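You operate a simulated robot arm through the tools that you are given. There is no shell and no other tool. Be economical: measure what you need, move in short steps, check, and stop when the job is done.

You are at the controls of a simulated two-armed robot. One attempt, no reset.

Task
Swap the yellow pin in the purple holder for the white one, holding the holder while you turn its screw.
Fine: yellow goes to the empty cell of the teal rack; the new pin takes the one-dot port; the screw ends tight.

It is judged by the outcome, as a careful person would: the job done as asked, and still so three seconds after it is handed in. It fails if anything else is knocked over, pushed out of place, dropped, spilled or broken.

Robot
Two 7-joint arms with two-finger parallel grippers on one trunk, on a base that drives. Base frame: it is fixed to the floor where the robot stands at the start and does not move with it; the origin is under the middle of the robot, x ahead of it, y to its left, z up. Units: mm, rad, N and s.
The left shoulder is at the start at [70, 130, 1162], the right one opposite. With the tool pointing down near the work surface each hand reaches from about 100 to 500 mm from the robot's upright axis, wherever it stands, measured 20 degrees to its own side. Places, roughly: gold holder one-and-two thumb screw [700, 100, 800]; gold holder three-and-four thumb screw [800, 200, 800]; grey firm pad [1750, 500, 1000]; high steel disc [2000, 750, 750]; low steel disc [1750, 250, 1000]; machine four fine key [1800, 1800, 900]; machine four four-dot handle [1600, 1600, 1100]; machine four grind key [1800, 1700, 900]; machine four minus key [1800, 1600, 900]; machine four one-dot handle [1800, 1600, 1100]; machine four plus key [1800, 1600, 1000]; machine four shine key [1800, 1800, 900]; machine four smooth key [1800, 1700, 900]; machine four speed dial [1900, 1700, 800]; machine four start key [1800, 1600, 900]; machine four three-dot handle [1600, 1900, 1100]. Payload 1.57 kg a hand.
The TCP of each hand is the grasp point between the finger pads, 30 mm short of the fingertips. In the tool frame z runs along the fingers and y along their closing line. Largest opening 80 mm; finger width 17, thickness 12; the body of the gripper, 40 by 82 mm, starts 80 mm behind the TCP.
Orientation is that of the tool frame in the base frame, as a unit quaternion [w, x, y, z]. With the fingers straight down and closing along the base's y, the tool's x points along the base's -x, its y along +y and its z along -z.

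Tools
- The arms move only by the tool move_arm. It takes "left_targets", "right_targets" or both (then of equal length, played together; a hand with none holds still); each is a list of rows, each a list of 6 numbers: the shift along the base's x, y, z in units of 40 mm (1.0 is 40 mm), then the turn, a rotation vector about the base's x, y, z in units of 6 degrees (1.0 is 6 degrees). In form: [[dx, dy, dz, ax, ay, az], ...]. A call has 1 to 12 rows; each row shifts and turns the commanded pose from where the row before left it. "left_grip" and "right_grip" are, for a hand that has rows, the closure in counts, from 0 (fully open) to 255 (shut), set as the call begins (left out, the last holds). A call with a number of a shift or a turn outside -1 to 1 is refused whole. Rows are played at 5 a second. More than 50 mm and 0.15 rad between two rows, or a gripper value outside its range, and nothing of the call is played. A pose out of reach is approached as far as the arm can. The call stops where the force on the tool passes 40 N (or 10 N more than at its start, if that is more) or the arm is blocked; 0.2 s more then pass. The fingers move at their own pace (about 108 mm/s each) and stop on an object; they squeeze with about 25 N. The grip force told is the motor's: it shows also when the fingers shut on nothing. Time passes only in rows, and 0.2 s behind the last, so rows that do not move let the fingers close. The reply holds the time, the measured pose of the TCP, the force on the tool along the base axes, the opening and the grip force, in the units named above and with some noise, with the torque about the TCP (base axes, N m) and any sound that the robot's microphone picked up.
- Cameras (640 x 400 px; columns grow to the right, rows downward): "scene" is now at [109.4, 62.1, 1375.5]; the picture's right is [0.66, -0.75, 0.00], its down [-0.56, -0.50, -0.66] and it looks along [0.49, 0.44, -0.75] (base axes); focal length 268 px, centre (320, 200). "left" rides on the left gripper at [72, 6, -122] in its tool frame; the picture's right is [-0.09, 1.00, 0.00], its down [-0.84, -0.08, -0.54] and it looks along [-0.54, -0.05, 0.84] (tool axes); focal length 238 px, centre (320, 200). "right" rides on the right gripper at [72, -7, -122] in its tool frame; the picture's right is [0.09, 1.00, 0.00], its down [-0.84, 0.08, -0.54] and it looks along [-0.54, 0.05, 0.84] (tool axes); focal length 238 px, centre (320, 200). There is no depth. A picture from a camera that has moved, and an enlarged one, comes with that camera's place and axes in the base frame and with its lens. The place of the scene camera against the robot may be out by one fixed shift of up to 12 mm in any direction.
- grab_frame(camera): a new picture of that camera. The clock stands still meanwhile.
- slide_trunk(by): slides the trunk up (or, below 0, down) by that many mm; the arms and the scene camera ride with it, the base frame stays. It gives what a move gives, with no picture.
- roll_base(legs): drives the robot by 1 to 6 legs, each [ahead, left, turn to the left] in mm, mm and rad, along the robot's own axes; the way and the turn of a leg run together, so that a leg with both is an arc; at most 1500 mm and 3.142 rad a leg. The arms and the cameras ride along, it lands a little off, and it stops where it bumps. It gives what a move gives.
- turn_head(pan, tilt): turns the head with the scene camera to pan (to the left, within 1.501 rad either way) and tilt (down, from -0.506 to 1.204), counted from straight ahead of the robot. It gives what a move gives.
- enlarge(camera, box): a new picture of the part [left, top, right, bottom] of that camera's present view, enlarged. The clock stands still meanwhile.
- finish_job(): hands the job in; it is judged then, once.

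Work in short steps. Places have to be worked out from the pictures, the camera data and where the tool is seen: move nearer, look again, correct. Check each grasp and each placing, and mend what went wrong. You have 120 turns and 100 pictures in all, those below and enlarged ones among them. Open the grippers and draw the arms clear of the work before you hand the job in, unless the task says otherwise; then end with one line.

The tools are called as a command line: name --argument value ..., lists and objects as JSON in quotes. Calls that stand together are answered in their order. move_arm: Moves the arms, as the interface text tells. Its arguments: {"type":"object","properties":{"left_targets":{"type":"array"},"left_grip":{"type":"number"},"right_targets":{"type":"array"},"right_grip":{"type":"number"}},"required":[]} The other tools are called the same way: slide_trunk (by) slides the trunk up or down; roll_base (legs) drives the base; turn_head (pan, tilt) turns the head that bears the scene camera; grab_frame (camera) takes a picture; enlarge (camera, box) takes an enlarged picture of a part of a camera's view; finish_job () hands the job in.

At the start:

```text
time_s: 0.0
left_position: [222.6, 294.3, 1129.2]
left_ee_rot: [0.0, -0.001, 1.0, 0.0]
left_wrist_force: [-0.3, 0.3, -0.3]
left_wrist_torque: [0.0, 0.01, 0.04]
left_finger_gap: 80.0
left_grip_force: 0.0
right_position: [272.1, 48.1, 1078.0]
right_ee_rot: [0.0, 0.0, 1.0, 0.001]
right_wrist_force: [0.6, 0.1, 0.3]
right_wrist_torque: [0.04, -0.04, -0.03]
right_finger_gap: 80.0
right_grip_force: 0.1
trunk travel left (down, up): [-800.0, 140.0]
robot x, y, heading: [2.2, 0.4, -0.003]
head pan, tilt: [0.726, 0.85]
```

scene: 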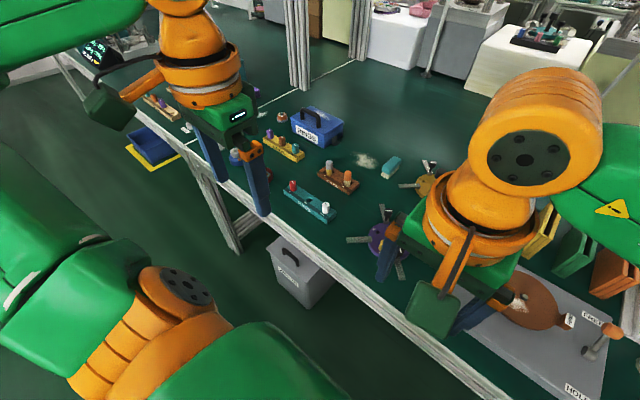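
right: 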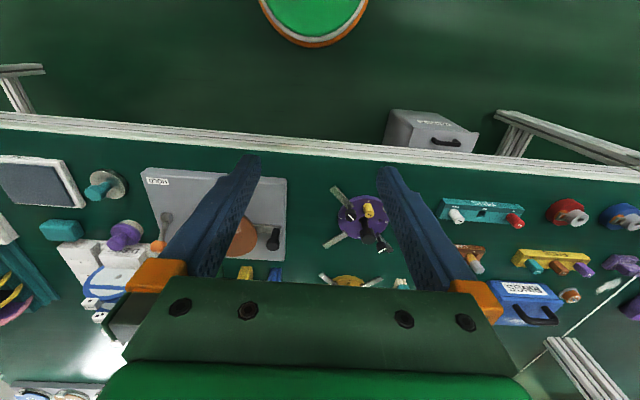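
left: 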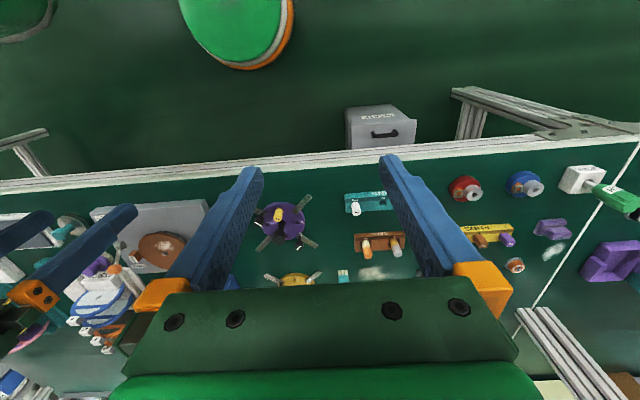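

The purple holder with the yellow pin and the teal rack are both in the right hand's view. I enlarge to see details.

enlarge --camera "right" --box '[300, 160, 540, 310]'

enlarge --camera "left" --box '[230, 170, 430, 295]'

enlarge --camera "scene" --box '[250, 140, 450, 265]'

```text
2.67 times, centred on (420, 235) of right
camera zoom: at [200.9, 40.7, 1200.8], right [-0.09, 1.0, 0.0], down [0.84, 0.08, 0.54], along [0.54, 0.05, -0.84], focal length 636 px, centre (53, 107)
```

zoom: 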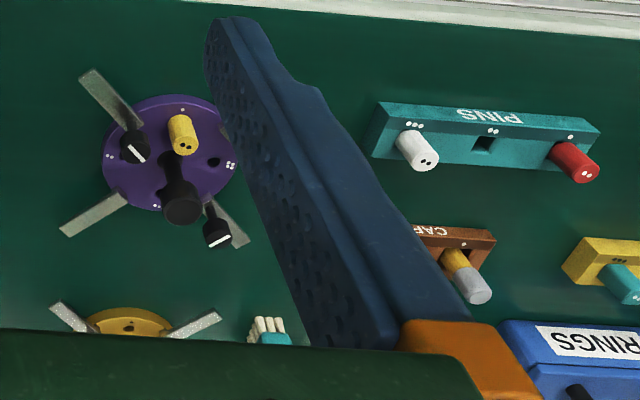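

```text
3.20 times, centred on (330, 232) of left
camera zoom: at [151.6, 301.1, 1252.0], right [0.09, 1.0, 0.0], down [0.84, -0.08, 0.54], along [0.54, -0.05, -0.84], focal length 763 px, centre (288, 96)
```

zoom: 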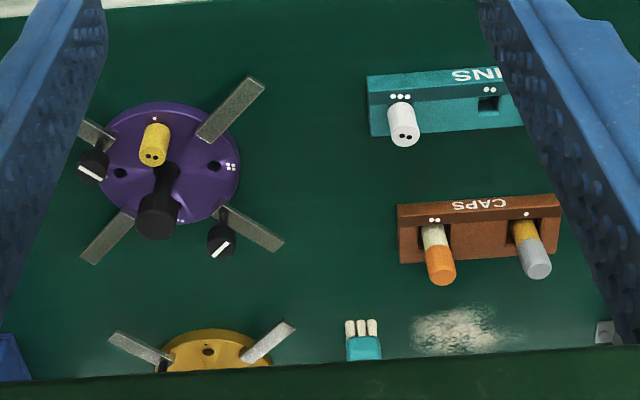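

```text
3.20 times, centred on (350, 202) of scene
camera zoom: at [109.4, 62.1, 1375.5], right [0.66, -0.75, 0.0], down [-0.56, -0.5, -0.66], along [0.49, 0.44, -0.75], focal length 856 px, centre (224, 192)
```

zoom: 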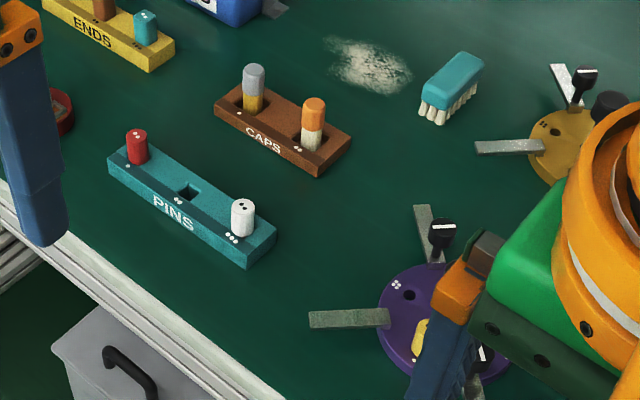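

The holder is at about (520,168,757) and the teal rack's empty cell at about (488,425). I look down in front to see the table edge and the base's clearance.

turn_head --pan 0.3 --tilt 1.1

grab_frame --camera "scene"

```text
time_s: 0.9
left_position: [223.9, 293.4, 1129.6]
left_ee_rot: [-0.001, 0.0, 1.0, -0.001]
left_wrist_force: [0.1, 0.2, 0.8]
left_wrist_torque: [-0.04, 0.01, 0.0]
left_finger_gap: 80.1
left_grip_force: 0.1
right_position: [274.3, 47.4, 1078.1]
right_ee_rot: [0.0, 0.0, 1.0, 0.0]
right_wrist_force: [-0.4, 0.2, -0.7]
right_wrist_torque: [0.0, 0.02, -0.01]
right_finger_gap: 80.1
right_grip_force: 0.0
trunk travel left (down, up): [-800.0, 140.0]
robot x, y, heading: [2.4, 4.3, 0.002]
head pan, tilt: [0.3, 1.1]
```

```text
93 pictures are left
camera scene: at [111.1, 28.9, 1357.8], right [0.3, -0.95, 0.0], down [-0.85, -0.26, -0.45], along [0.43, 0.13, -0.89], focal length 268 px, centre (320, 200)
```

scene: 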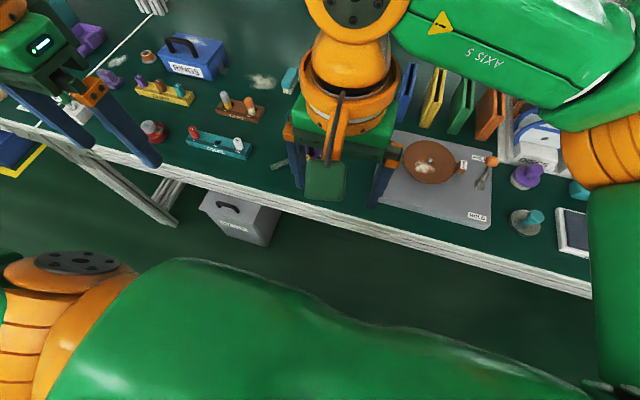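

The base front is at about x=195 and the table edge at about x=335, so there is room. I drive left 240 mm, then ahead 100 mm, so the holder comes before the right arm and the rack before the left.

roll_base --legs '[[0, 240, 0], [100, 0, 0]]'

turn_head --pan 0.0 --tilt 0.95

grab_frame --camera "scene"

grab_frame --camera "right"

```text
time_s: 3.4
left_position: [319.1, 531.6, 1130.4]
left_ee_rot: [0.001, -0.001, 1.0, 0.0]
left_wrist_force: [-0.6, -0.3, 0.0]
left_wrist_torque: [-0.01, 0.0, -0.01]
left_finger_gap: 79.9
left_grip_force: 0.1
right_position: [371.1, 284.6, 1079.1]
right_ee_rot: [0.002, 0.0, 1.0, 0.0]
right_wrist_force: [0.5, -0.1, -0.2]
right_wrist_torque: [0.0, -0.01, 0.01]
right_finger_gap: 79.9
right_grip_force: 0.0
trunk travel left (down, up): [-800.0, 140.0]
robot x, y, heading: [103.8, 238.9, 0.001]
head pan, tilt: [0.3, 1.1]
```

```text
time_s: 4.2
left_position: [324.7, 531.3, 1129.5]
left_ee_rot: [0.001, 0.0, 1.0, -0.001]
left_wrist_force: [0.6, 0.1, -0.7]
left_wrist_torque: [0.02, -0.03, -0.01]
left_finger_gap: 80.0
left_grip_force: 0.0
right_position: [374.9, 286.5, 1077.4]
right_ee_rot: [-0.001, 0.0, 1.0, 0.001]
right_wrist_force: [-0.5, 0.1, -0.3]
right_wrist_torque: [0.01, 0.0, -0.01]
right_finger_gap: 80.0
right_grip_force: 0.1
trunk travel left (down, up): [-800.0, 140.0]
robot x, y, heading: [102.4, 235.4, 0.001]
head pan, tilt: [0.0, 0.949]
```

```text
92 pictures are left
camera scene: at [225.6, 247.9, 1367.8], right [0.0, -1.0, 0.0], down [-0.81, 0.0, -0.58], along [0.58, 0.0, -0.81], focal length 268 px, centre (320, 200)
```

scene: 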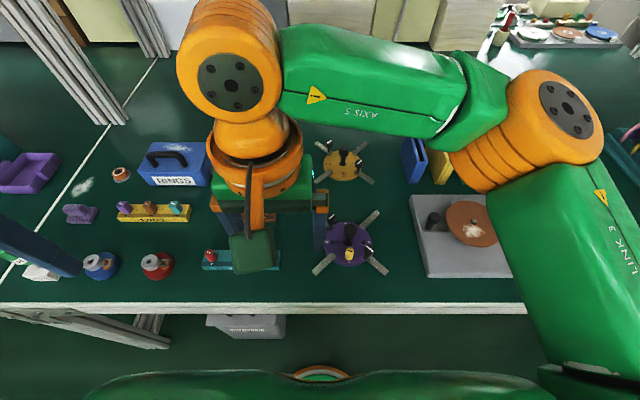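

```text
91 pictures are left
camera right: at [302.8, 278.4, 1200.6], right [-0.09, 1.0, 0.0], down [0.84, 0.08, 0.54], along [0.54, 0.05, -0.84], focal length 238 px, centre (320, 200)
```

right: 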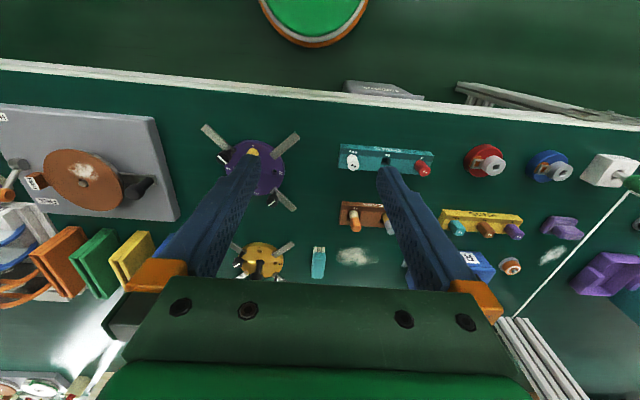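

I move the right hand over in front of the holder and lower it for a close look.

move_arm --right_targets '[[0.2, -1, -0.5, 0, 0, 0], [0.2, -1, -1, 0, 0, 0], [0, -1, -1, 0, 0, 0], [0, 0, -0.6, 0, 0, 0]]'

grab_frame --camera "right"

enlarge --camera "scene" --box '[200, 140, 400, 280]'

```text
refused: row 2 steps farther than a row can; nothing moved
```

```text
90 pictures are left
camera right: at [302.8, 278.4, 1200.6], right [-0.09, 1.0, 0.0], down [0.84, 0.08, 0.54], along [0.54, 0.05, -0.84], focal length 238 px, centre (320, 200)
```

right: 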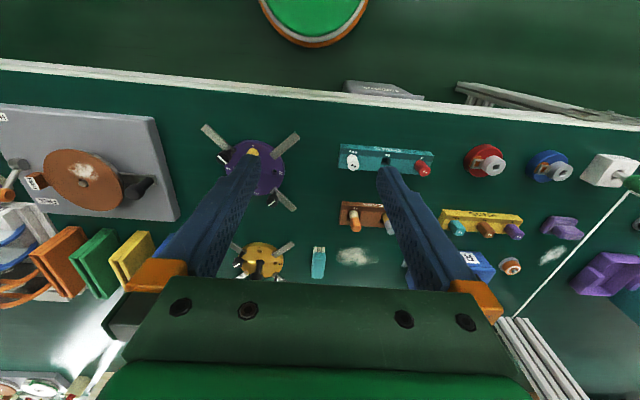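

```text
2.86 times, centred on (300, 210) of scene
camera zoom: at [225.6, 247.9, 1367.8], right [0.0, -1.0, 0.0], down [-0.81, 0.0, -0.58], along [0.58, 0.0, -0.81], focal length 765 px, centre (377, 171)
```

zoom: 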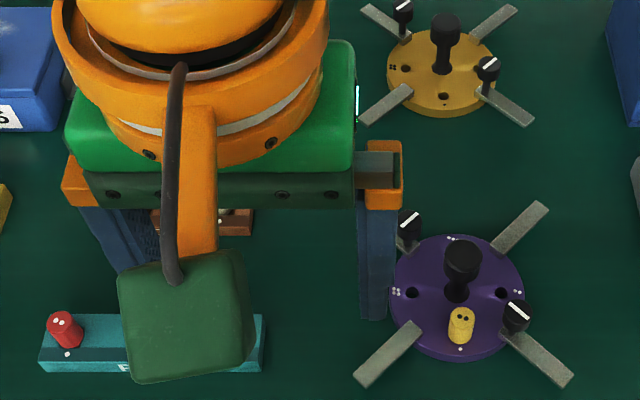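

Yellow sits in the one-dot port (near side), and the one-and-two screw is the near-right one. I move the right hand there in smaller steps.

move_arm --right_targets '[[0.2, -0.8, -0.6, 0, 0, 0], [0.2, -0.8, -0.6, 0, 0, 0], [0, -0.8, -0.6, 0, 0, 0], [0, -0.6, -0.8, 0, 0, 0], [0, 0, -0.7, 0, 0, 0]]'

grab_frame --camera "right"

enlarge --camera "scene" --box '[180, 180, 420, 330]'

```text
time_s: 5.4
left_position: [325.2, 532.0, 1127.9]
left_ee_rot: [0.0, 0.0, 1.0, 0.0]
left_wrist_force: [-0.4, 0.0, -0.2]
left_wrist_torque: [0.0, 0.02, -0.02]
left_finger_gap: 80.0
left_grip_force: 0.2
right_position: [388.8, 166.8, 946.3]
right_ee_rot: [0.0, 0.0, 1.0, 0.0]
right_wrist_force: [-0.4, -0.5, 0.2]
right_wrist_torque: [0.0, 0.0, -0.01]
right_finger_gap: 80.1
right_grip_force: 0.2
trunk travel left (down, up): [-800.0, 140.0]
robot x, y, heading: [97.3, 237.0, 0.002]
head pan, tilt: [0.0, 0.949]
```

```text
88 pictures are left
camera right: at [317.3, 159.7, 1068.4], right [-0.09, 1.0, 0.0], down [0.84, 0.08, 0.54], along [0.54, 0.05, -0.84], focal length 238 px, centre (320, 200)
```

right: 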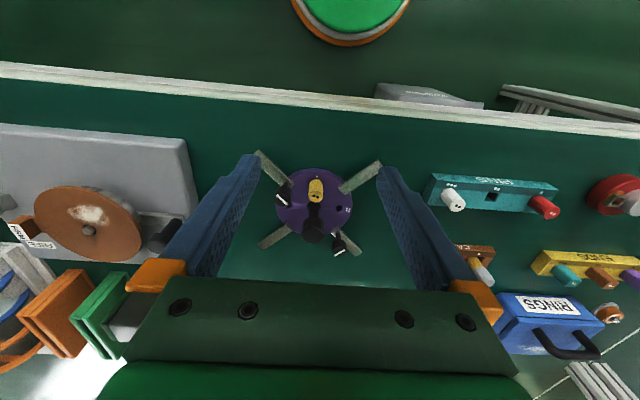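

```text
2.67 times, centred on (300, 255) of scene
camera zoom: at [225.0, 247.9, 1367.9], right [0.0, -1.0, 0.0], down [-0.81, 0.0, -0.58], along [0.58, 0.0, -0.81], focal length 714 px, centre (373, 53)
```

zoom: 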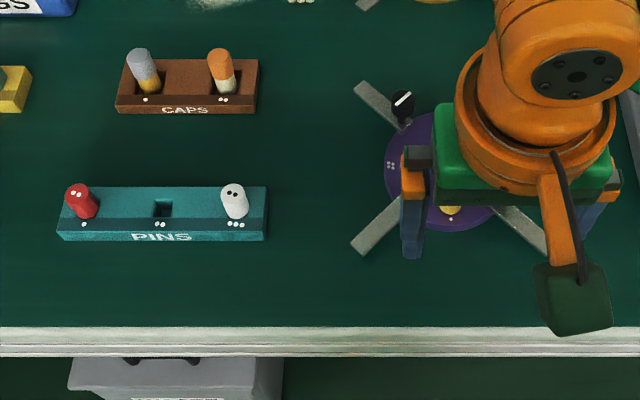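

I enlarge the holder to read its parts.

enlarge --camera "right" --box '[240, 140, 400, 270]'

enlarge --camera "right" --box '[420, 150, 570, 230]'

```text
3.08 times, centred on (320, 205) of right
camera zoom: at [317.3, 159.7, 1068.4], right [-0.09, 1.0, 0.0], down [0.84, 0.08, 0.54], along [0.54, 0.05, -0.84], focal length 733 px, centre (320, 185)
```

zoom: 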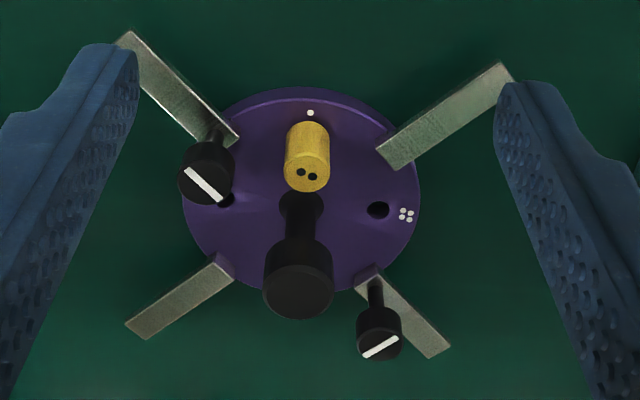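

```text
4.27 times, centred on (495, 190) of right
camera zoom: at [317.3, 159.7, 1068.4], right [-0.09, 1.0, 0.0], down [0.84, 0.08, 0.54], along [0.54, 0.05, -0.84], focal length 1017 px, centre (-427, 243)
```

zoom: 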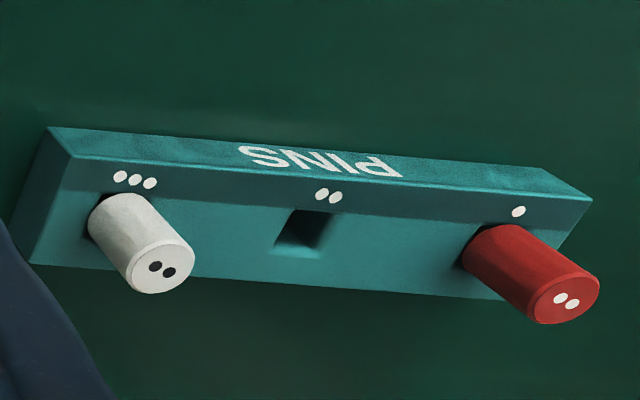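

Worked out from several views: holder centre ≈(525,170), knob top z≈838, one-dot port ≈(487,170), yellow pin top ≈800, screw 1‑2 head ≈(489,127,800). My plan is for the left hand to grip the central knob from the left, tilted, while the right hand turns the screw. I turn the left hand first, high up.

move_arm --left_targets '[[0.35, -0.3, -0.1, 0, 0, -1], [0.35, -0.3, -0.1, 0, 0, -1], [0.35, -0.3, -0.1, 0, 0, -1], [0.35, -0.3, -0.1, 0, 0, -1], [0.35, -0.3, -0.1, 0, 0, -1], [0.35, -0.3, -0.1, 0, 0, -1], [0.35, -0.3, -0.1, 0, 0, -1], [0.35, -0.3, -0.1, 0, 0, -1], [0.35, -0.3, -0.1, 0, 0, -1], [0.35, -0.3, -0.1, 0, 0, -1], [0.35, -0.3, -0.1, 0, 0, -1], [0.35, -0.3, -0.1, 0, 0, -1]]'

move_arm --left_targets '[[0.2, 0, 0, 0, 0, -1], [0.2, 0, 0, 0, 0, -1], [0.2, 0, 0, 0, 0, -1], [0, 0, 0, -1, 0, 0], [0, 0, 0, -1, 0, 0], [0, 0, 0, -1, 0, 0], [0, 0, 0, -1, 0, 0], [0, 0, 0, -1, 0, 0], [0, 0, 0, -1, 0, 0], [0, 0, 0, -1, 0, 0], [0, 0, 0, -1, 0, 0]]'

grab_frame --camera "scene"

grab_frame --camera "left"

```text
time_s: 8.0
left_position: [492.3, 386.7, 1081.7]
left_ee_rot: [-0.001, 0.587, 0.81, -0.001]
left_wrist_force: [0.9, -0.6, 0.0]
left_wrist_torque: [0.0, -0.03, -0.02]
left_finger_gap: 79.9
left_grip_force: 0.0
right_position: [390.2, 166.8, 946.5]
right_ee_rot: [-0.002, 0.0, 1.0, 0.001]
right_wrist_force: [-0.4, 0.2, 0.6]
right_wrist_torque: [0.0, -0.01, -0.03]
right_finger_gap: 80.0
right_grip_force: 0.1
trunk travel left (down, up): [-800.0, 140.0]
robot x, y, heading: [103.0, 239.2, 0.002]
head pan, tilt: [0.0, 0.949]
```

```text
time_s: 10.4
left_position: [504.2, 397.4, 1076.6]
left_ee_rot: [0.289, 0.646, 0.645, -0.289]
left_wrist_force: [0.7, 0.6, 0.7]
left_wrist_torque: [-0.01, -0.01, 0.01]
left_finger_gap: 80.0
left_grip_force: 0.2
left hand out of reach, approached as far as the arm can: row 1, 2, 3
right_position: [389.4, 167.2, 946.6]
right_ee_rot: [-0.001, 0.0, 1.0, -0.001]
right_wrist_force: [0.1, -0.1, 0.0]
right_wrist_torque: [0.01, -0.01, 0.01]
right_finger_gap: 79.9
right_grip_force: 0.1
trunk travel left (down, up): [-800.0, 140.0]
robot x, y, heading: [99.6, 233.9, 0.002]
head pan, tilt: [0.0, 0.949]
```

```text
84 pictures are left
camera scene: at [224.7, 248.3, 1367.9], right [0.0, -1.0, 0.0], down [-0.81, 0.0, -0.58], along [0.58, 0.0, -0.81], focal length 268 px, centre (320, 200)
```

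scene: 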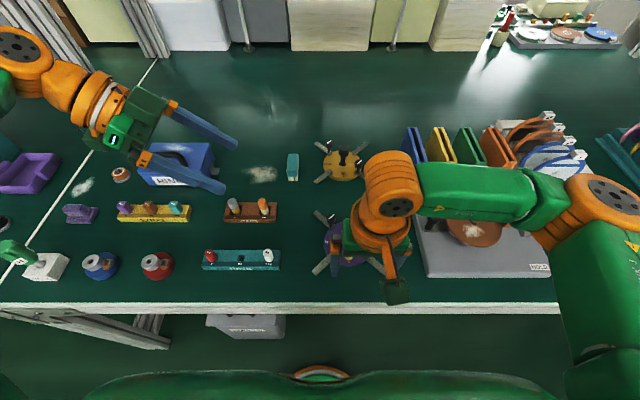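

```text
83 pictures are left
camera left: at [512.1, 536.6, 1105.7], right [1.0, -0.06, 0.07], down [-0.08, -0.15, 0.98], along [-0.05, -0.99, -0.16], focal length 238 px, centre (320, 200)
```

left: 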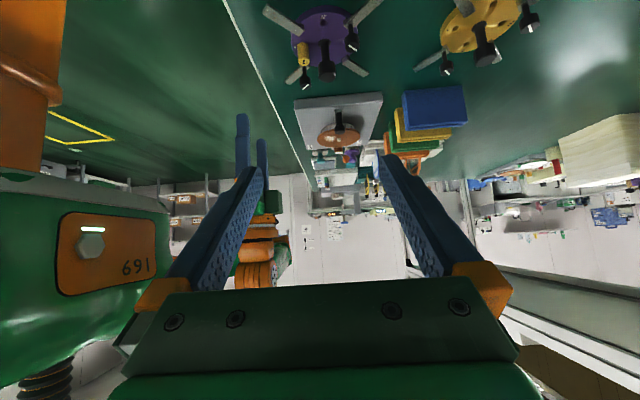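

The left orientation works. I bring it to an approach pose about 100 mm back from the knob, to look at it from the side.

move_arm --left_targets '[[0.13, -0.65, -0.8, 0, 0, 0], [0.13, -0.65, -0.8, 0, 0, 0], [0.13, -0.65, -0.8, 0, 0, 0], [0.13, -0.65, -0.8, 0, 0, 0], [0, -0.65, -0.8, 0, 0, 0], [0, -0.37, -0.45, 0, 0, 0]]' --left_grip 80

grab_frame --camera "left"

grab_frame --camera "right"

```text
time_s: 11.8
left_position: [461.2, 265.7, 970.6]
left_ee_rot: [0.288, 0.645, 0.647, -0.287]
left_wrist_force: [-0.6, 0.3, 0.4]
left_wrist_torque: [0.0, -0.01, 0.0]
left_finger_gap: 54.7
left_grip_force: 0.0
left hand out of reach, approached as far as the arm can: row 3, 4, 5, 6
right_position: [389.8, 167.4, 946.8]
right_ee_rot: [0.0, -0.001, 1.0, 0.001]
right_wrist_force: [0.6, 0.6, 0.2]
right_wrist_torque: [0.0, 0.01, -0.01]
right_finger_gap: 79.8
right_grip_force: 0.0
trunk travel left (down, up): [-800.0, 140.0]
robot x, y, heading: [101.0, 239.3, 0.003]
head pan, tilt: [0.0, 0.949]
```

```text
82 pictures are left
camera left: at [467.1, 405.0, 1000.8], right [1.0, -0.06, 0.07], down [-0.08, -0.16, 0.98], along [-0.05, -0.99, -0.16], focal length 238 px, centre (320, 200)
```

left: 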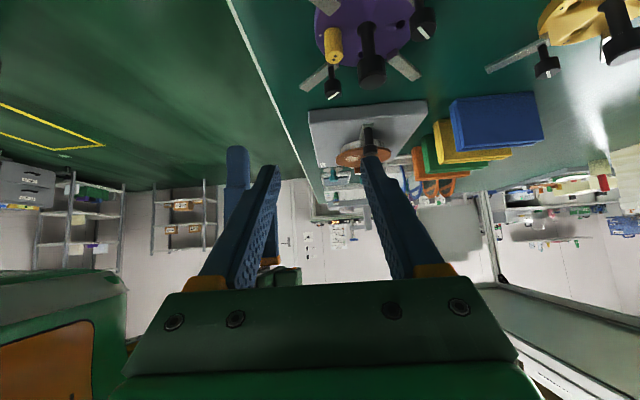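

```text
81 pictures are left
camera right: at [316.9, 159.5, 1068.9], right [-0.09, 1.0, 0.0], down [0.84, 0.08, 0.54], along [0.54, 0.05, -0.84], focal length 238 px, centre (320, 200)
```

right: 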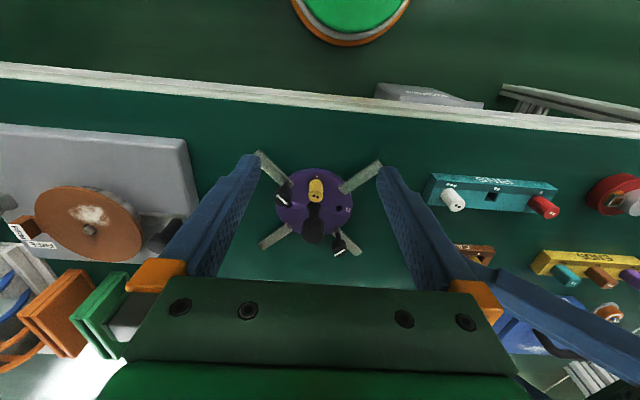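

The left arm is near its limit pointing straight along −y. Turning the robot to the right puts the holder in front of the left shoulder; both hands are well above everything, so I turn by 0.4 rad.

roll_base --legs '[[0, 0, -0.4]]'

turn_head --pan 0.25 --tilt 1.0

grab_frame --camera "scene"

```text
time_s: 13.4
left_position: [442.3, 124.6, 971.6]
left_ee_rot: [0.225, 0.761, 0.506, -0.338]
left_wrist_force: [-0.5, 0.2, 0.2]
left_wrist_torque: [0.01, 0.0, -0.02]
left_finger_gap: 54.8
left_grip_force: 0.1
right_position: [340.0, 62.0, 945.8]
right_ee_rot: [0.001, 0.198, 0.98, 0.0]
right_wrist_force: [-0.1, 0.3, 0.3]
right_wrist_torque: [0.0, 0.0, 0.0]
right_finger_gap: 80.1
right_grip_force: 0.1
trunk travel left (down, up): [-800.0, 140.0]
robot x, y, heading: [99.0, 234.5, -0.399]
head pan, tilt: [0.0, 0.949]
```

```text
time_s: 14.2
left_position: [444.4, 124.8, 970.6]
left_ee_rot: [0.226, 0.76, 0.507, -0.337]
left_wrist_force: [-0.8, 0.9, 1.2]
left_wrist_torque: [-0.02, -0.02, 0.02]
left_finger_gap: 54.9
left_grip_force: 0.1
right_position: [339.4, 61.5, 946.8]
right_ee_rot: [0.0, 0.198, 0.98, 0.001]
right_wrist_force: [-0.7, 0.4, -0.8]
right_wrist_torque: [-0.01, 0.02, 0.04]
right_finger_gap: 79.8
right_grip_force: 0.0
trunk travel left (down, up): [-800.0, 140.0]
robot x, y, heading: [99.1, 237.2, -0.4]
head pan, tilt: [0.25, 1.0]
```

```text
80 pictures are left
camera scene: at [216.8, 217.8, 1364.3], right [-0.15, -0.99, 0.0], down [-0.83, 0.12, -0.54], along [0.53, -0.08, -0.84], focal length 268 px, centre (320, 200)
```

scene: 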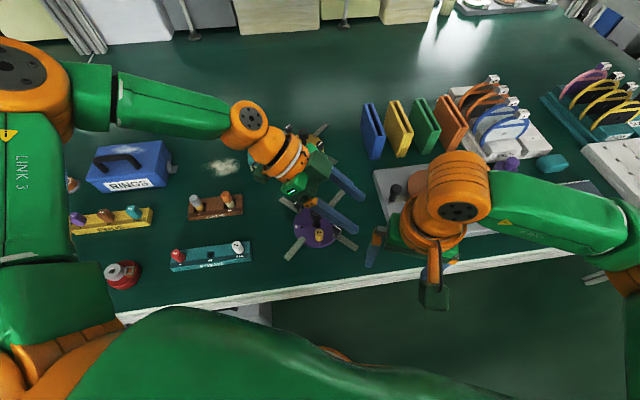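

Now I turn the left hand back by 30° and move it to the approach pose left of the knob.

move_arm --left_targets '[[0.36, 0.64, 0, 0, 0, 1], [0.36, 0.64, 0, 0, 0, 1], [0.36, 0.64, 0, 0, 0, 1], [0.36, 0.64, 0, 0, 0, 1], [0.36, 0.64, -0.2, 0, 0, 1], [0, 0, -0.7, 0, 0, 0], [0, 0, -0.7, 0, 0, 0]]'

grab_frame --camera "left"

grab_frame --camera "scene"

```text
time_s: 15.8
left_position: [516.9, 255.0, 908.2]
left_ee_rot: [0.304, 0.604, 0.687, -0.267]
left_wrist_force: [0.7, 0.8, 0.1]
left_wrist_torque: [0.02, 0.0, -0.01]
left_finger_gap: 54.7
left_grip_force: 0.0
right_position: [341.3, 60.3, 946.0]
right_ee_rot: [-0.001, 0.198, 0.98, 0.001]
right_wrist_force: [-0.4, -0.7, 0.8]
right_wrist_torque: [0.02, -0.01, 0.03]
right_finger_gap: 80.0
right_grip_force: 0.0
trunk travel left (down, up): [-800.0, 140.0]
robot x, y, heading: [97.5, 233.5, -0.399]
head pan, tilt: [0.25, 1.0]
```

```text
79 pictures are left
camera left: at [506.1, 391.7, 936.3], right [1.0, 0.07, 0.07], down [-0.06, -0.17, 0.98], along [0.08, -0.98, -0.16], focal length 238 px, centre (320, 200)
```

left: 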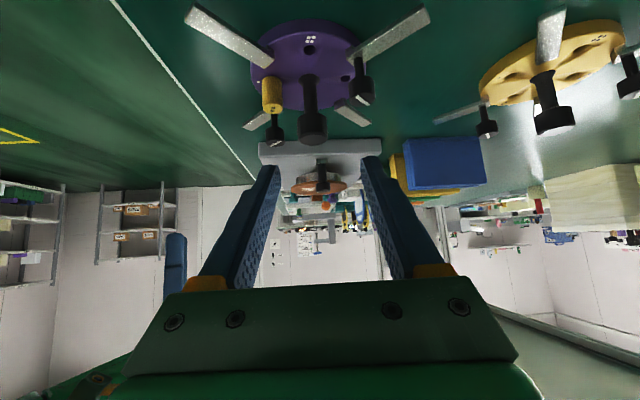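

```text
78 pictures are left
camera scene: at [217.8, 217.3, 1364.2], right [-0.15, -0.99, 0.0], down [-0.83, 0.12, -0.54], along [0.53, -0.08, -0.84], focal length 268 px, centre (320, 200)
```

scene: 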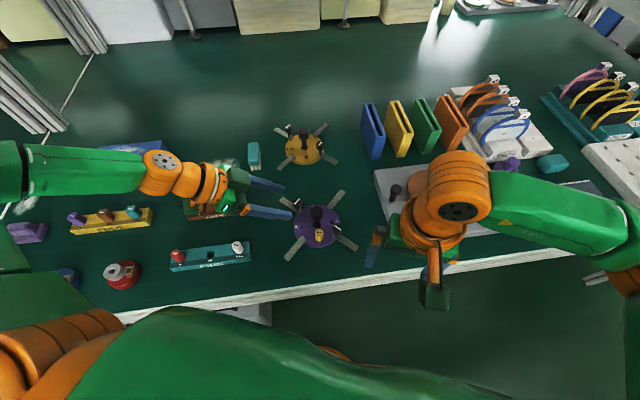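

The approach works. I enlarge the left view for a side look at the holder's heights.

enlarge --camera "left" --box '[180, 0, 440, 160]'

enlarge --camera "scene" --box '[240, 170, 400, 270]'

```text
2.46 times, centred on (310, 80) of left
camera zoom: at [506.1, 391.7, 936.3], right [1.0, 0.07, 0.07], down [-0.06, -0.17, 0.98], along [0.08, -0.98, -0.16], focal length 587 px, centre (345, 495)
```

zoom: 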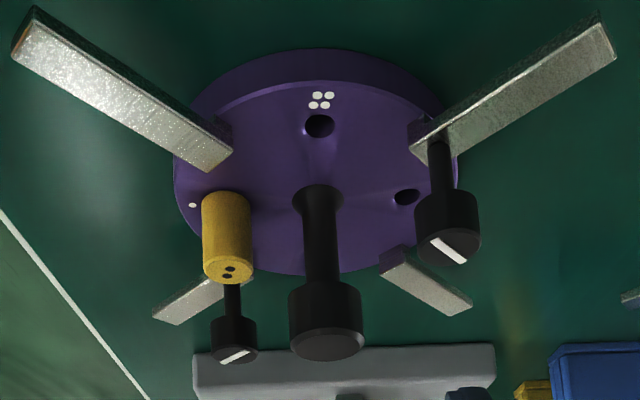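

```text
4.00 times, centred on (320, 220) of scene
camera zoom: at [217.8, 217.3, 1364.2], right [-0.15, -0.99, 0.0], down [-0.83, 0.12, -0.54], along [0.53, -0.08, -0.84], focal length 1070 px, centre (320, 120)
```

zoom: 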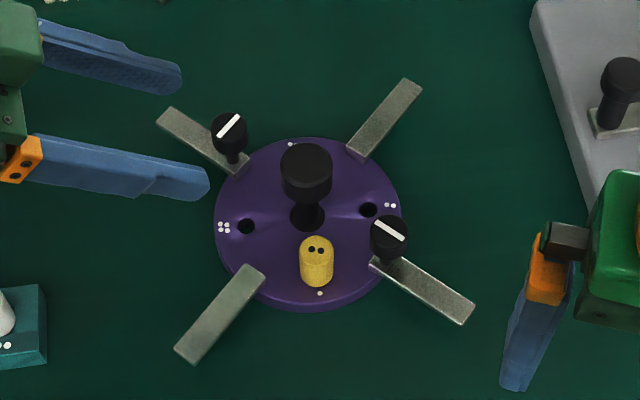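

Knob head measures z≈820–838, axis ≈(520.5,170). I advance the left hand along its fingers so the tips straddle the knob head, stopping short to check.

move_arm --left_targets '[[0.02, -0.6, -0.57, 0, 0, 0], [0.02, -0.6, -0.57, 0, 0, 0], [0, -0.35, -0.32, 0, 0, 0], [0, 0, 0, 0, 0, 0]]'

grab_frame --camera "left"

enlarge --camera "scene" --box '[240, 170, 400, 270]'

```text
time_s: 16.8
left_position: [498.8, 224.3, 910.9]
left_ee_rot: [0.304, 0.604, 0.686, -0.267]
left_wrist_force: [0.2, -0.6, 0.1]
left_wrist_torque: [-0.01, 0.04, 0.0]
left_finger_gap: 54.8
left_grip_force: 0.2
left hand out of reach, approached as far as the arm can: row 1, 2, 3
right_position: [339.8, 61.1, 946.4]
right_ee_rot: [-0.001, 0.198, 0.98, 0.001]
right_wrist_force: [0.1, -0.1, 0.1]
right_wrist_torque: [0.02, 0.03, -0.01]
right_finger_gap: 79.9
right_grip_force: 0.1
trunk travel left (down, up): [-800.0, 140.0]
robot x, y, heading: [102.5, 236.3, -0.4]
head pan, tilt: [0.25, 1.0]
```

```text
75 pictures are left
camera left: at [488.2, 361.8, 940.4], right [1.0, 0.07, 0.07], down [-0.06, -0.17, 0.98], along [0.08, -0.98, -0.16], focal length 238 px, centre (320, 200)
```

left: 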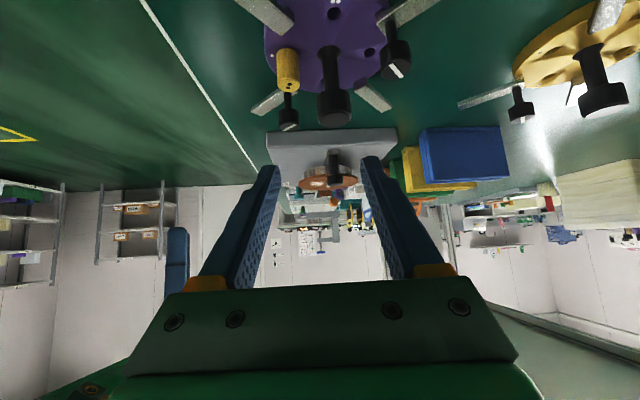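

```text
4.00 times, centred on (320, 220) of scene
camera zoom: at [216.9, 218.0, 1364.3], right [-0.15, -0.99, 0.0], down [-0.83, 0.12, -0.54], along [0.53, -0.08, -0.84], focal length 1070 px, centre (320, 120)
```

zoom: 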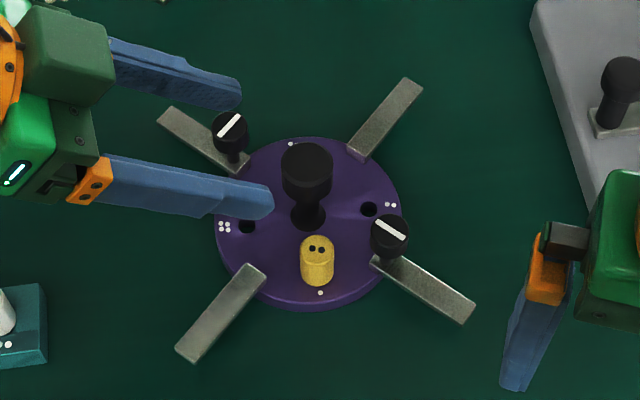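

The lowering is blocked by arm reach at this trunk height. I slide the trunk down 100 mm after first lifting the hand back a little, so both arms work lower.

move_arm --left_targets '[[0.3, 0.6, 0.6, 0, 0, 0], [0.2, 0.4, 0.6, 0, 0, 0]]'

slide_trunk --by -80

```text
time_s: 17.4
left_position: [518.0, 265.5, 959.4]
left_ee_rot: [0.305, 0.603, 0.687, -0.268]
left_wrist_force: [-0.3, -0.6, 0.7]
left_wrist_torque: [-0.01, 0.01, -0.02]
left_finger_gap: 55.2
left_grip_force: 0.1
right_position: [338.5, 62.8, 945.9]
right_ee_rot: [-0.001, 0.197, 0.98, 0.0]
right_wrist_force: [-0.5, -0.3, -0.7]
right_wrist_torque: [0.02, -0.01, -0.01]
right_finger_gap: 80.1
right_grip_force: 0.0
trunk travel left (down, up): [-800.0, 140.0]
robot x, y, heading: [101.3, 236.7, -0.396]
head pan, tilt: [0.25, 1.0]
```

```text
time_s: 18.5
left_position: [518.4, 263.5, 879.1]
left_ee_rot: [0.305, 0.604, 0.686, -0.268]
left_wrist_force: [0.2, -0.2, -0.7]
left_wrist_torque: [-0.02, 0.05, -0.02]
left_finger_gap: 54.8
left_grip_force: 0.0
right_position: [338.8, 62.0, 866.6]
right_ee_rot: [0.0, 0.198, 0.98, 0.001]
right_wrist_force: [0.3, 0.2, -0.3]
right_wrist_torque: [0.05, -0.01, 0.02]
right_finger_gap: 79.9
right_grip_force: 0.0
trunk travel left (down, up): [-720.0, 220.0]
robot x, y, heading: [100.4, 240.2, -0.397]
head pan, tilt: [0.25, 1.0]
```

I move in horizontally above the knob, then check before lowering.

move_arm --left_targets '[[0, -0.9, 0, 0, 0, 0], [0, -0.9, 0, 0, 0, 0], [0, 0, -0.3, 0, 0, 0], [0, 0, 0, 0, 0, 0]]'

enlarge --camera "scene" --box '[240, 140, 400, 240]'

grab_frame --camera "left"

```text
time_s: 19.5
left_position: [517.7, 191.4, 867.1]
left_ee_rot: [0.304, 0.604, 0.686, -0.269]
left_wrist_force: [-0.2, -0.3, -0.4]
left_wrist_torque: [0.01, 0.0, 0.01]
left_finger_gap: 54.9
left_grip_force: 0.1
right_position: [339.8, 61.9, 866.1]
right_ee_rot: [0.0, 0.197, 0.98, 0.001]
right_wrist_force: [-0.2, -1.2, 0.3]
right_wrist_torque: [-0.02, 0.03, -0.02]
right_finger_gap: 80.1
right_grip_force: 0.2
trunk travel left (down, up): [-720.0, 220.0]
robot x, y, heading: [103.7, 239.0, -0.402]
head pan, tilt: [0.25, 1.0]
```

```text
4.00 times, centred on (320, 190) of scene
camera zoom: at [216.9, 217.8, 1284.3], right [-0.15, -0.99, 0.0], down [-0.83, 0.12, -0.54], along [0.53, -0.08, -0.84], focal length 1070 px, centre (320, 240)
```

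zoom: 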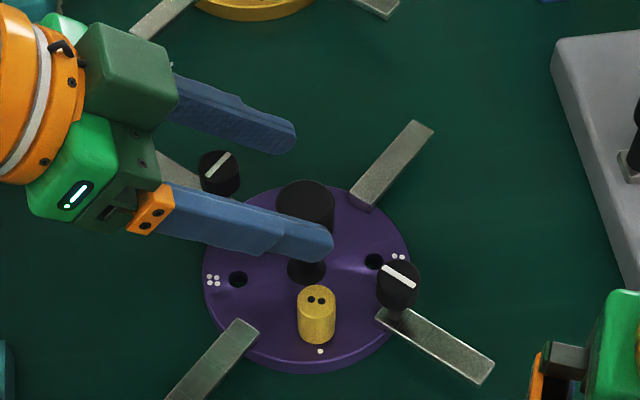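

```text
72 pictures are left
camera left: at [507.3, 329.9, 895.4], right [1.0, 0.07, 0.07], down [-0.06, -0.17, 0.98], along [0.08, -0.98, -0.16], focal length 238 px, centre (320, 200)
```

left: 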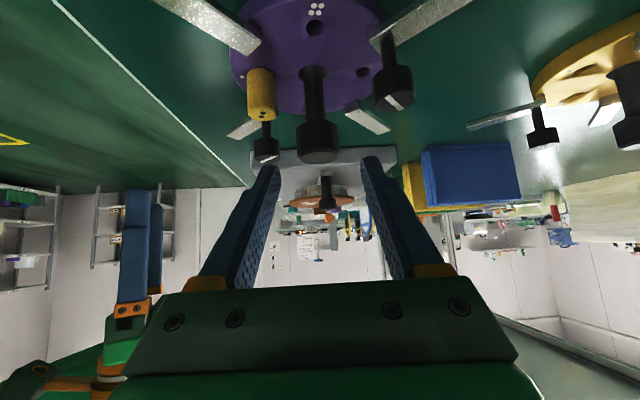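

The knob is centred between the fingers; I lower about 28 mm and in 8 mm, then close.

move_arm --left_targets '[[0, -0.1, -0.4, 0, 0, 0], [0, -0.1, -0.3, 0, 0, 0], [0, 0, 0, 0, 0, 0]]'

grab_frame --camera "left"

```text
time_s: 20.3
left_position: [513.3, 187.4, 848.2]
left_ee_rot: [0.304, 0.604, 0.686, -0.267]
left_wrist_force: [-0.4, 0.3, -0.1]
left_wrist_torque: [0.0, -0.02, 0.01]
left_finger_gap: 55.0
left_grip_force: 0.1
left hand out of reach, approached as far as the arm can: row 2
right_position: [339.6, 60.1, 865.8]
right_ee_rot: [0.0, 0.197, 0.98, -0.001]
right_wrist_force: [-0.1, 0.3, 0.9]
right_wrist_torque: [0.0, 0.0, 0.02]
right_finger_gap: 80.0
right_grip_force: 0.1
trunk travel left (down, up): [-720.0, 220.0]
robot x, y, heading: [103.5, 239.2, -0.4]
head pan, tilt: [0.25, 1.0]
```

```text
71 pictures are left
camera left: at [502.9, 326.3, 878.1], right [1.0, 0.07, 0.07], down [-0.06, -0.17, 0.98], along [0.08, -0.98, -0.17], focal length 238 px, centre (320, 200)
```

left: 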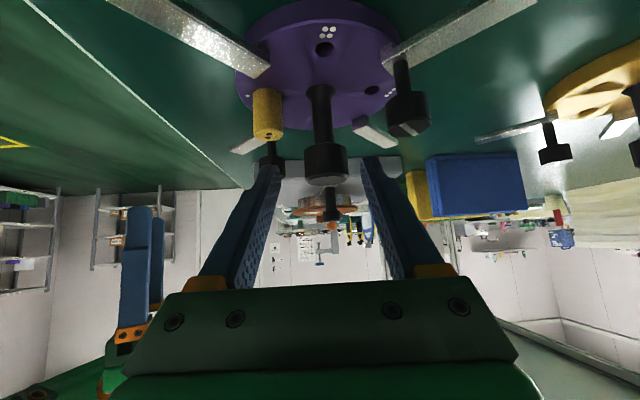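

Reach runs out just short, so I lift 60 mm, lower the trunk another 60 mm and finish the approach with margin.

move_arm --left_targets '[[0.1, 0, 0.75, 0, 0, 0], [0.03, -0.12, 0.75, 0, 0, 0]]'

slide_trunk --by -50

```text
time_s: 20.9
left_position: [518.4, 183.0, 909.4]
left_ee_rot: [0.306, 0.603, 0.686, -0.267]
left_wrist_force: [0.0, -0.3, 0.2]
left_wrist_torque: [-0.03, 0.01, 0.0]
left_finger_gap: 55.3
left_grip_force: 0.0
right_position: [339.6, 60.8, 865.4]
right_ee_rot: [0.0, 0.198, 0.98, 0.0]
right_wrist_force: [-0.2, 0.1, -0.4]
right_wrist_torque: [-0.01, 0.0, 0.01]
right_finger_gap: 79.7
right_grip_force: 0.0
trunk travel left (down, up): [-720.0, 220.0]
robot x, y, heading: [100.3, 239.3, -0.4]
head pan, tilt: [0.25, 1.0]
```

```text
time_s: 21.9
left_position: [518.9, 182.2, 860.2]
left_ee_rot: [0.306, 0.603, 0.687, -0.267]
left_wrist_force: [-0.5, 0.0, 0.9]
left_wrist_torque: [-0.03, -0.02, 0.01]
left_finger_gap: 55.1
left_grip_force: 0.0
right_position: [339.4, 61.5, 817.9]
right_ee_rot: [0.0, 0.197, 0.98, 0.001]
right_wrist_force: [-0.6, 0.4, 0.0]
right_wrist_torque: [-0.01, 0.0, -0.04]
right_finger_gap: 80.1
right_grip_force: 0.1
trunk travel left (down, up): [-670.0, 270.0]
robot x, y, heading: [101.0, 238.9, -0.397]
head pan, tilt: [0.25, 1.0]
```

I lower 21 mm (and raise the right hand for safety), then close on the knob.

move_arm --left_targets '[[0.03, 0, -0.3, 0, 0, 0], [0, 0, -0.22, 0, 0, 0]]' --right_targets '[[0, 0, 0.7, 0, 0, 0], [0, 0, 0.7, 0, 0, 0]]'

grab_frame --camera "left"

```text
time_s: 22.4
left_position: [520.6, 182.5, 839.8]
left_ee_rot: [0.305, 0.603, 0.687, -0.267]
left_wrist_force: [-1.1, 0.4, -0.3]
left_wrist_torque: [0.01, -0.01, 0.03]
left_finger_gap: 55.0
left_grip_force: 0.1
right_position: [339.0, 62.0, 871.8]
right_ee_rot: [0.0, 0.196, 0.981, 0.0]
right_wrist_force: [-1.0, 0.3, -0.4]
right_wrist_torque: [-0.01, 0.01, 0.01]
right_finger_gap: 79.6
right_grip_force: 0.1
trunk travel left (down, up): [-670.0, 270.0]
robot x, y, heading: [96.2, 241.6, -0.397]
head pan, tilt: [0.25, 1.0]
```

```text
70 pictures are left
camera left: at [510.5, 321.4, 868.2], right [1.0, 0.07, 0.07], down [-0.06, -0.17, 0.98], along [0.08, -0.98, -0.16], focal length 238 px, centre (320, 200)
```

left: 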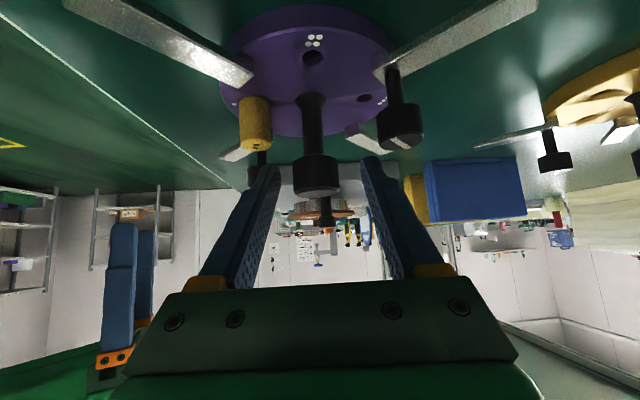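

The knob sits between the tips at the right height. I close the left hand.

move_arm --left_targets '[[0, 0, 0, 0, 0, 0], [0, 0, 0, 0, 0, 0], [0, 0, 0, 0, 0, 0]]' --left_grip 255

grab_frame --camera "left"

enlarge --camera "scene" --box '[240, 110, 400, 210]'

grab_frame --camera "right"

```text
time_s: 23.2
left_position: [521.2, 182.4, 839.1]
left_ee_rot: [0.304, 0.604, 0.687, -0.267]
left_wrist_force: [0.8, -0.7, 0.5]
left_wrist_torque: [-0.04, 0.06, 0.02]
left_finger_gap: 29.2
left_grip_force: 25.0
right_position: [339.6, 60.3, 871.5]
right_ee_rot: [0.0, 0.198, 0.98, 0.001]
right_wrist_force: [0.4, 0.1, 0.3]
right_wrist_torque: [0.02, 0.02, -0.05]
right_finger_gap: 80.1
right_grip_force: 0.0
trunk travel left (down, up): [-670.0, 270.0]
robot x, y, heading: [97.6, 235.4, -0.393]
head pan, tilt: [0.25, 1.0]
```

```text
69 pictures are left
camera left: at [510.5, 321.0, 868.3], right [1.0, 0.07, 0.07], down [-0.06, -0.17, 0.98], along [0.08, -0.98, -0.16], focal length 238 px, centre (320, 200)
```

left: 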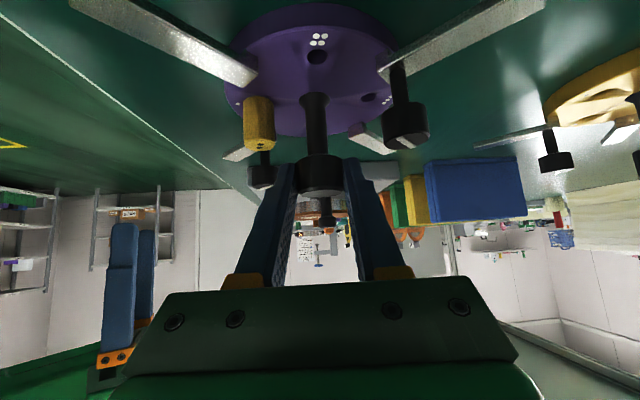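

```text
4.00 times, centred on (320, 160) of scene
camera zoom: at [216.9, 217.9, 1234.3], right [-0.15, -0.99, 0.0], down [-0.83, 0.12, -0.54], along [0.53, -0.08, -0.84], focal length 1070 px, centre (320, 360)
```

zoom: 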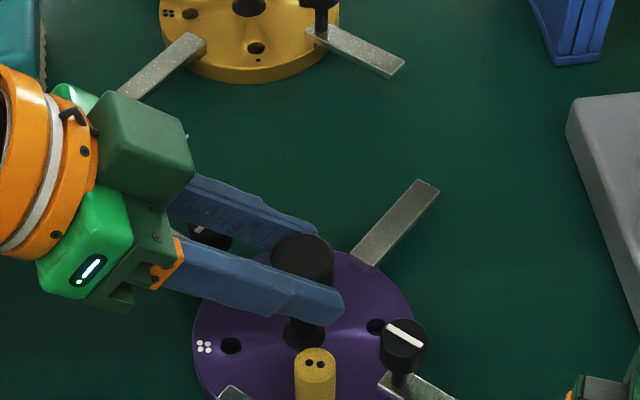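

```text
67 pictures are left
camera right: at [270.3, 82.1, 994.0], right [0.3, 0.95, 0.0], down [0.8, -0.25, 0.54], along [0.52, -0.16, -0.84], focal length 238 px, centre (320, 200)
```

right: 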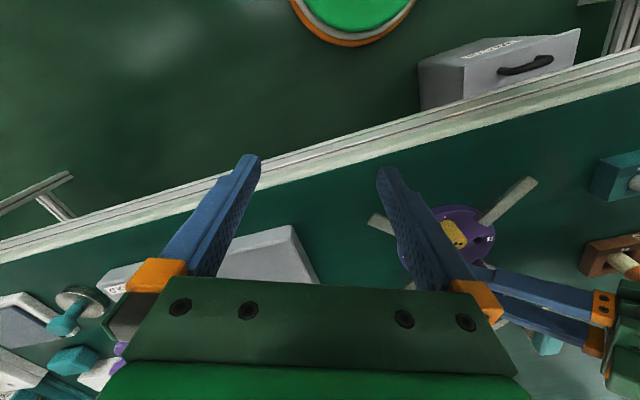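

Knob gripped (29 mm, 25 N). Triangulating again from three cameras puts the 1‑2 screw at ≈(478,128) with head z≈807–824. I bring the right hand above it.

move_arm --right_targets '[[0.86, 0.42, 0.3, 0, 0, 0], [0.86, 0.42, 0.3, 0, 0, 0], [0.86, 0.42, 0.1, 0, 0, 0], [0.86, 0.42, 0, 0, 0, 0], [0, 0, 0, 0, 0, 0]]' --right_grip 125

grab_frame --camera "right"

enlarge --camera "scene" --box '[240, 110, 400, 210]'

```text
time_s: 24.4
left_position: [521.2, 184.3, 839.4]
left_ee_rot: [0.305, 0.604, 0.686, -0.268]
left_wrist_force: [0.7, 1.2, 1.1]
left_wrist_torque: [0.19, 0.04, 0.04]
left_finger_gap: 29.4
left_grip_force: 25.6
right_position: [476.7, 128.6, 901.1]
right_ee_rot: [0.001, 0.196, 0.981, 0.0]
right_wrist_force: [-0.1, 0.4, 0.4]
right_wrist_torque: [-0.02, -0.01, -0.03]
right_finger_gap: 40.8
right_grip_force: 0.0
trunk travel left (down, up): [-670.0, 270.0]
robot x, y, heading: [102.9, 236.8, -0.394]
head pan, tilt: [0.25, 1.0]
```

```text
66 pictures are left
camera right: at [407.1, 149.4, 1023.3], right [0.3, 0.95, 0.0], down [0.8, -0.25, 0.54], along [0.52, -0.16, -0.84], focal length 238 px, centre (320, 200)
```

right: 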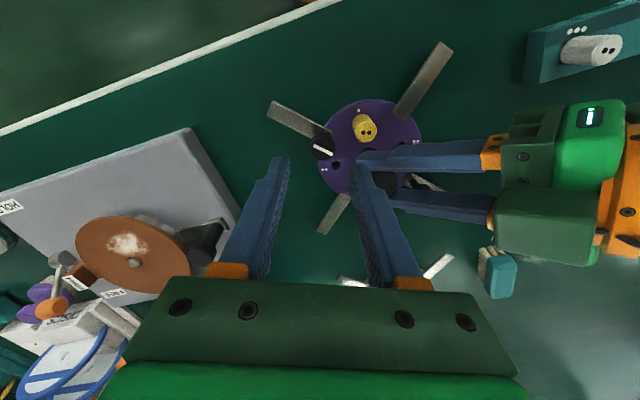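

```text
4.00 times, centred on (320, 160) of scene
camera zoom: at [216.8, 218.3, 1234.3], right [-0.15, -0.99, 0.0], down [-0.83, 0.12, -0.54], along [0.53, -0.08, -0.84], focal length 1070 px, centre (320, 360)
```

zoom: 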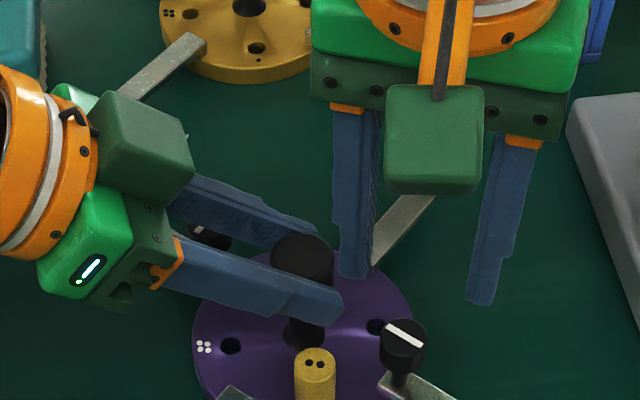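

The right camera confirms the screw at ≈(479.5,130). I turn 12° away from the left finger, narrow to 32 mm and lower to z≈836 around the head.

move_arm --right_targets '[[0.06, 0.02, 0, 0, 0, 1], [0, 0, 0, 0, 0, 1], [0, 0, -0.6, 0, 0, 0], [0, 0, -0.5, 0, 0, 0], [0, 0, 0, 0, 0, 0]]' --right_grip 153

enlarge --camera "right" --box '[200, 80, 460, 240]'

enlarge --camera "scene" --box '[240, 130, 400, 230]'

```text
time_s: 25.6
left_position: [519.9, 181.4, 839.2]
left_ee_rot: [0.305, 0.604, 0.686, -0.268]
left_wrist_force: [0.4, 0.8, 0.1]
left_wrist_torque: [-0.01, 0.08, -0.07]
left_finger_gap: 29.3
left_grip_force: 24.6
right_position: [479.8, 130.0, 856.5]
right_ee_rot: [-0.001, 0.093, 0.996, -0.001]
right_wrist_force: [0.2, -0.1, 0.7]
right_wrist_torque: [-0.03, 0.0, -0.02]
right_finger_gap: 32.1
right_grip_force: 0.2
trunk travel left (down, up): [-670.0, 270.0]
robot x, y, heading: [102.6, 241.5, -0.398]
head pan, tilt: [0.25, 1.0]
```

```text
2.46 times, centred on (330, 160) of right
camera zoom: at [406.9, 136.7, 978.9], right [0.09, 1.0, 0.0], down [0.84, -0.08, 0.54], along [0.54, -0.05, -0.84], focal length 587 px, centre (295, 298)
```

zoom: 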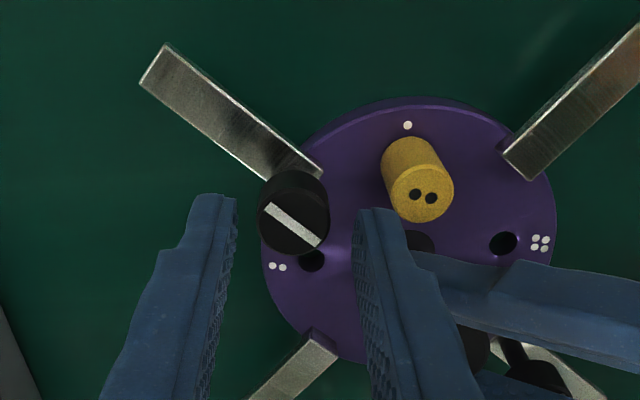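

```text
4.00 times, centred on (320, 180) of scene
camera zoom: at [216.9, 218.4, 1234.3], right [-0.15, -0.99, 0.0], down [-0.83, 0.12, -0.54], along [0.53, -0.08, -0.84], focal length 1070 px, centre (320, 280)
```

zoom: 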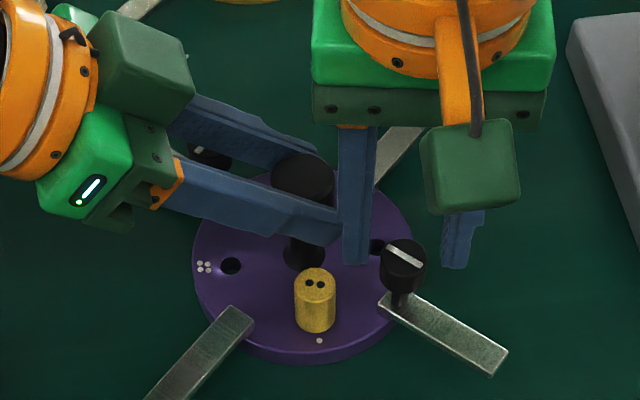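

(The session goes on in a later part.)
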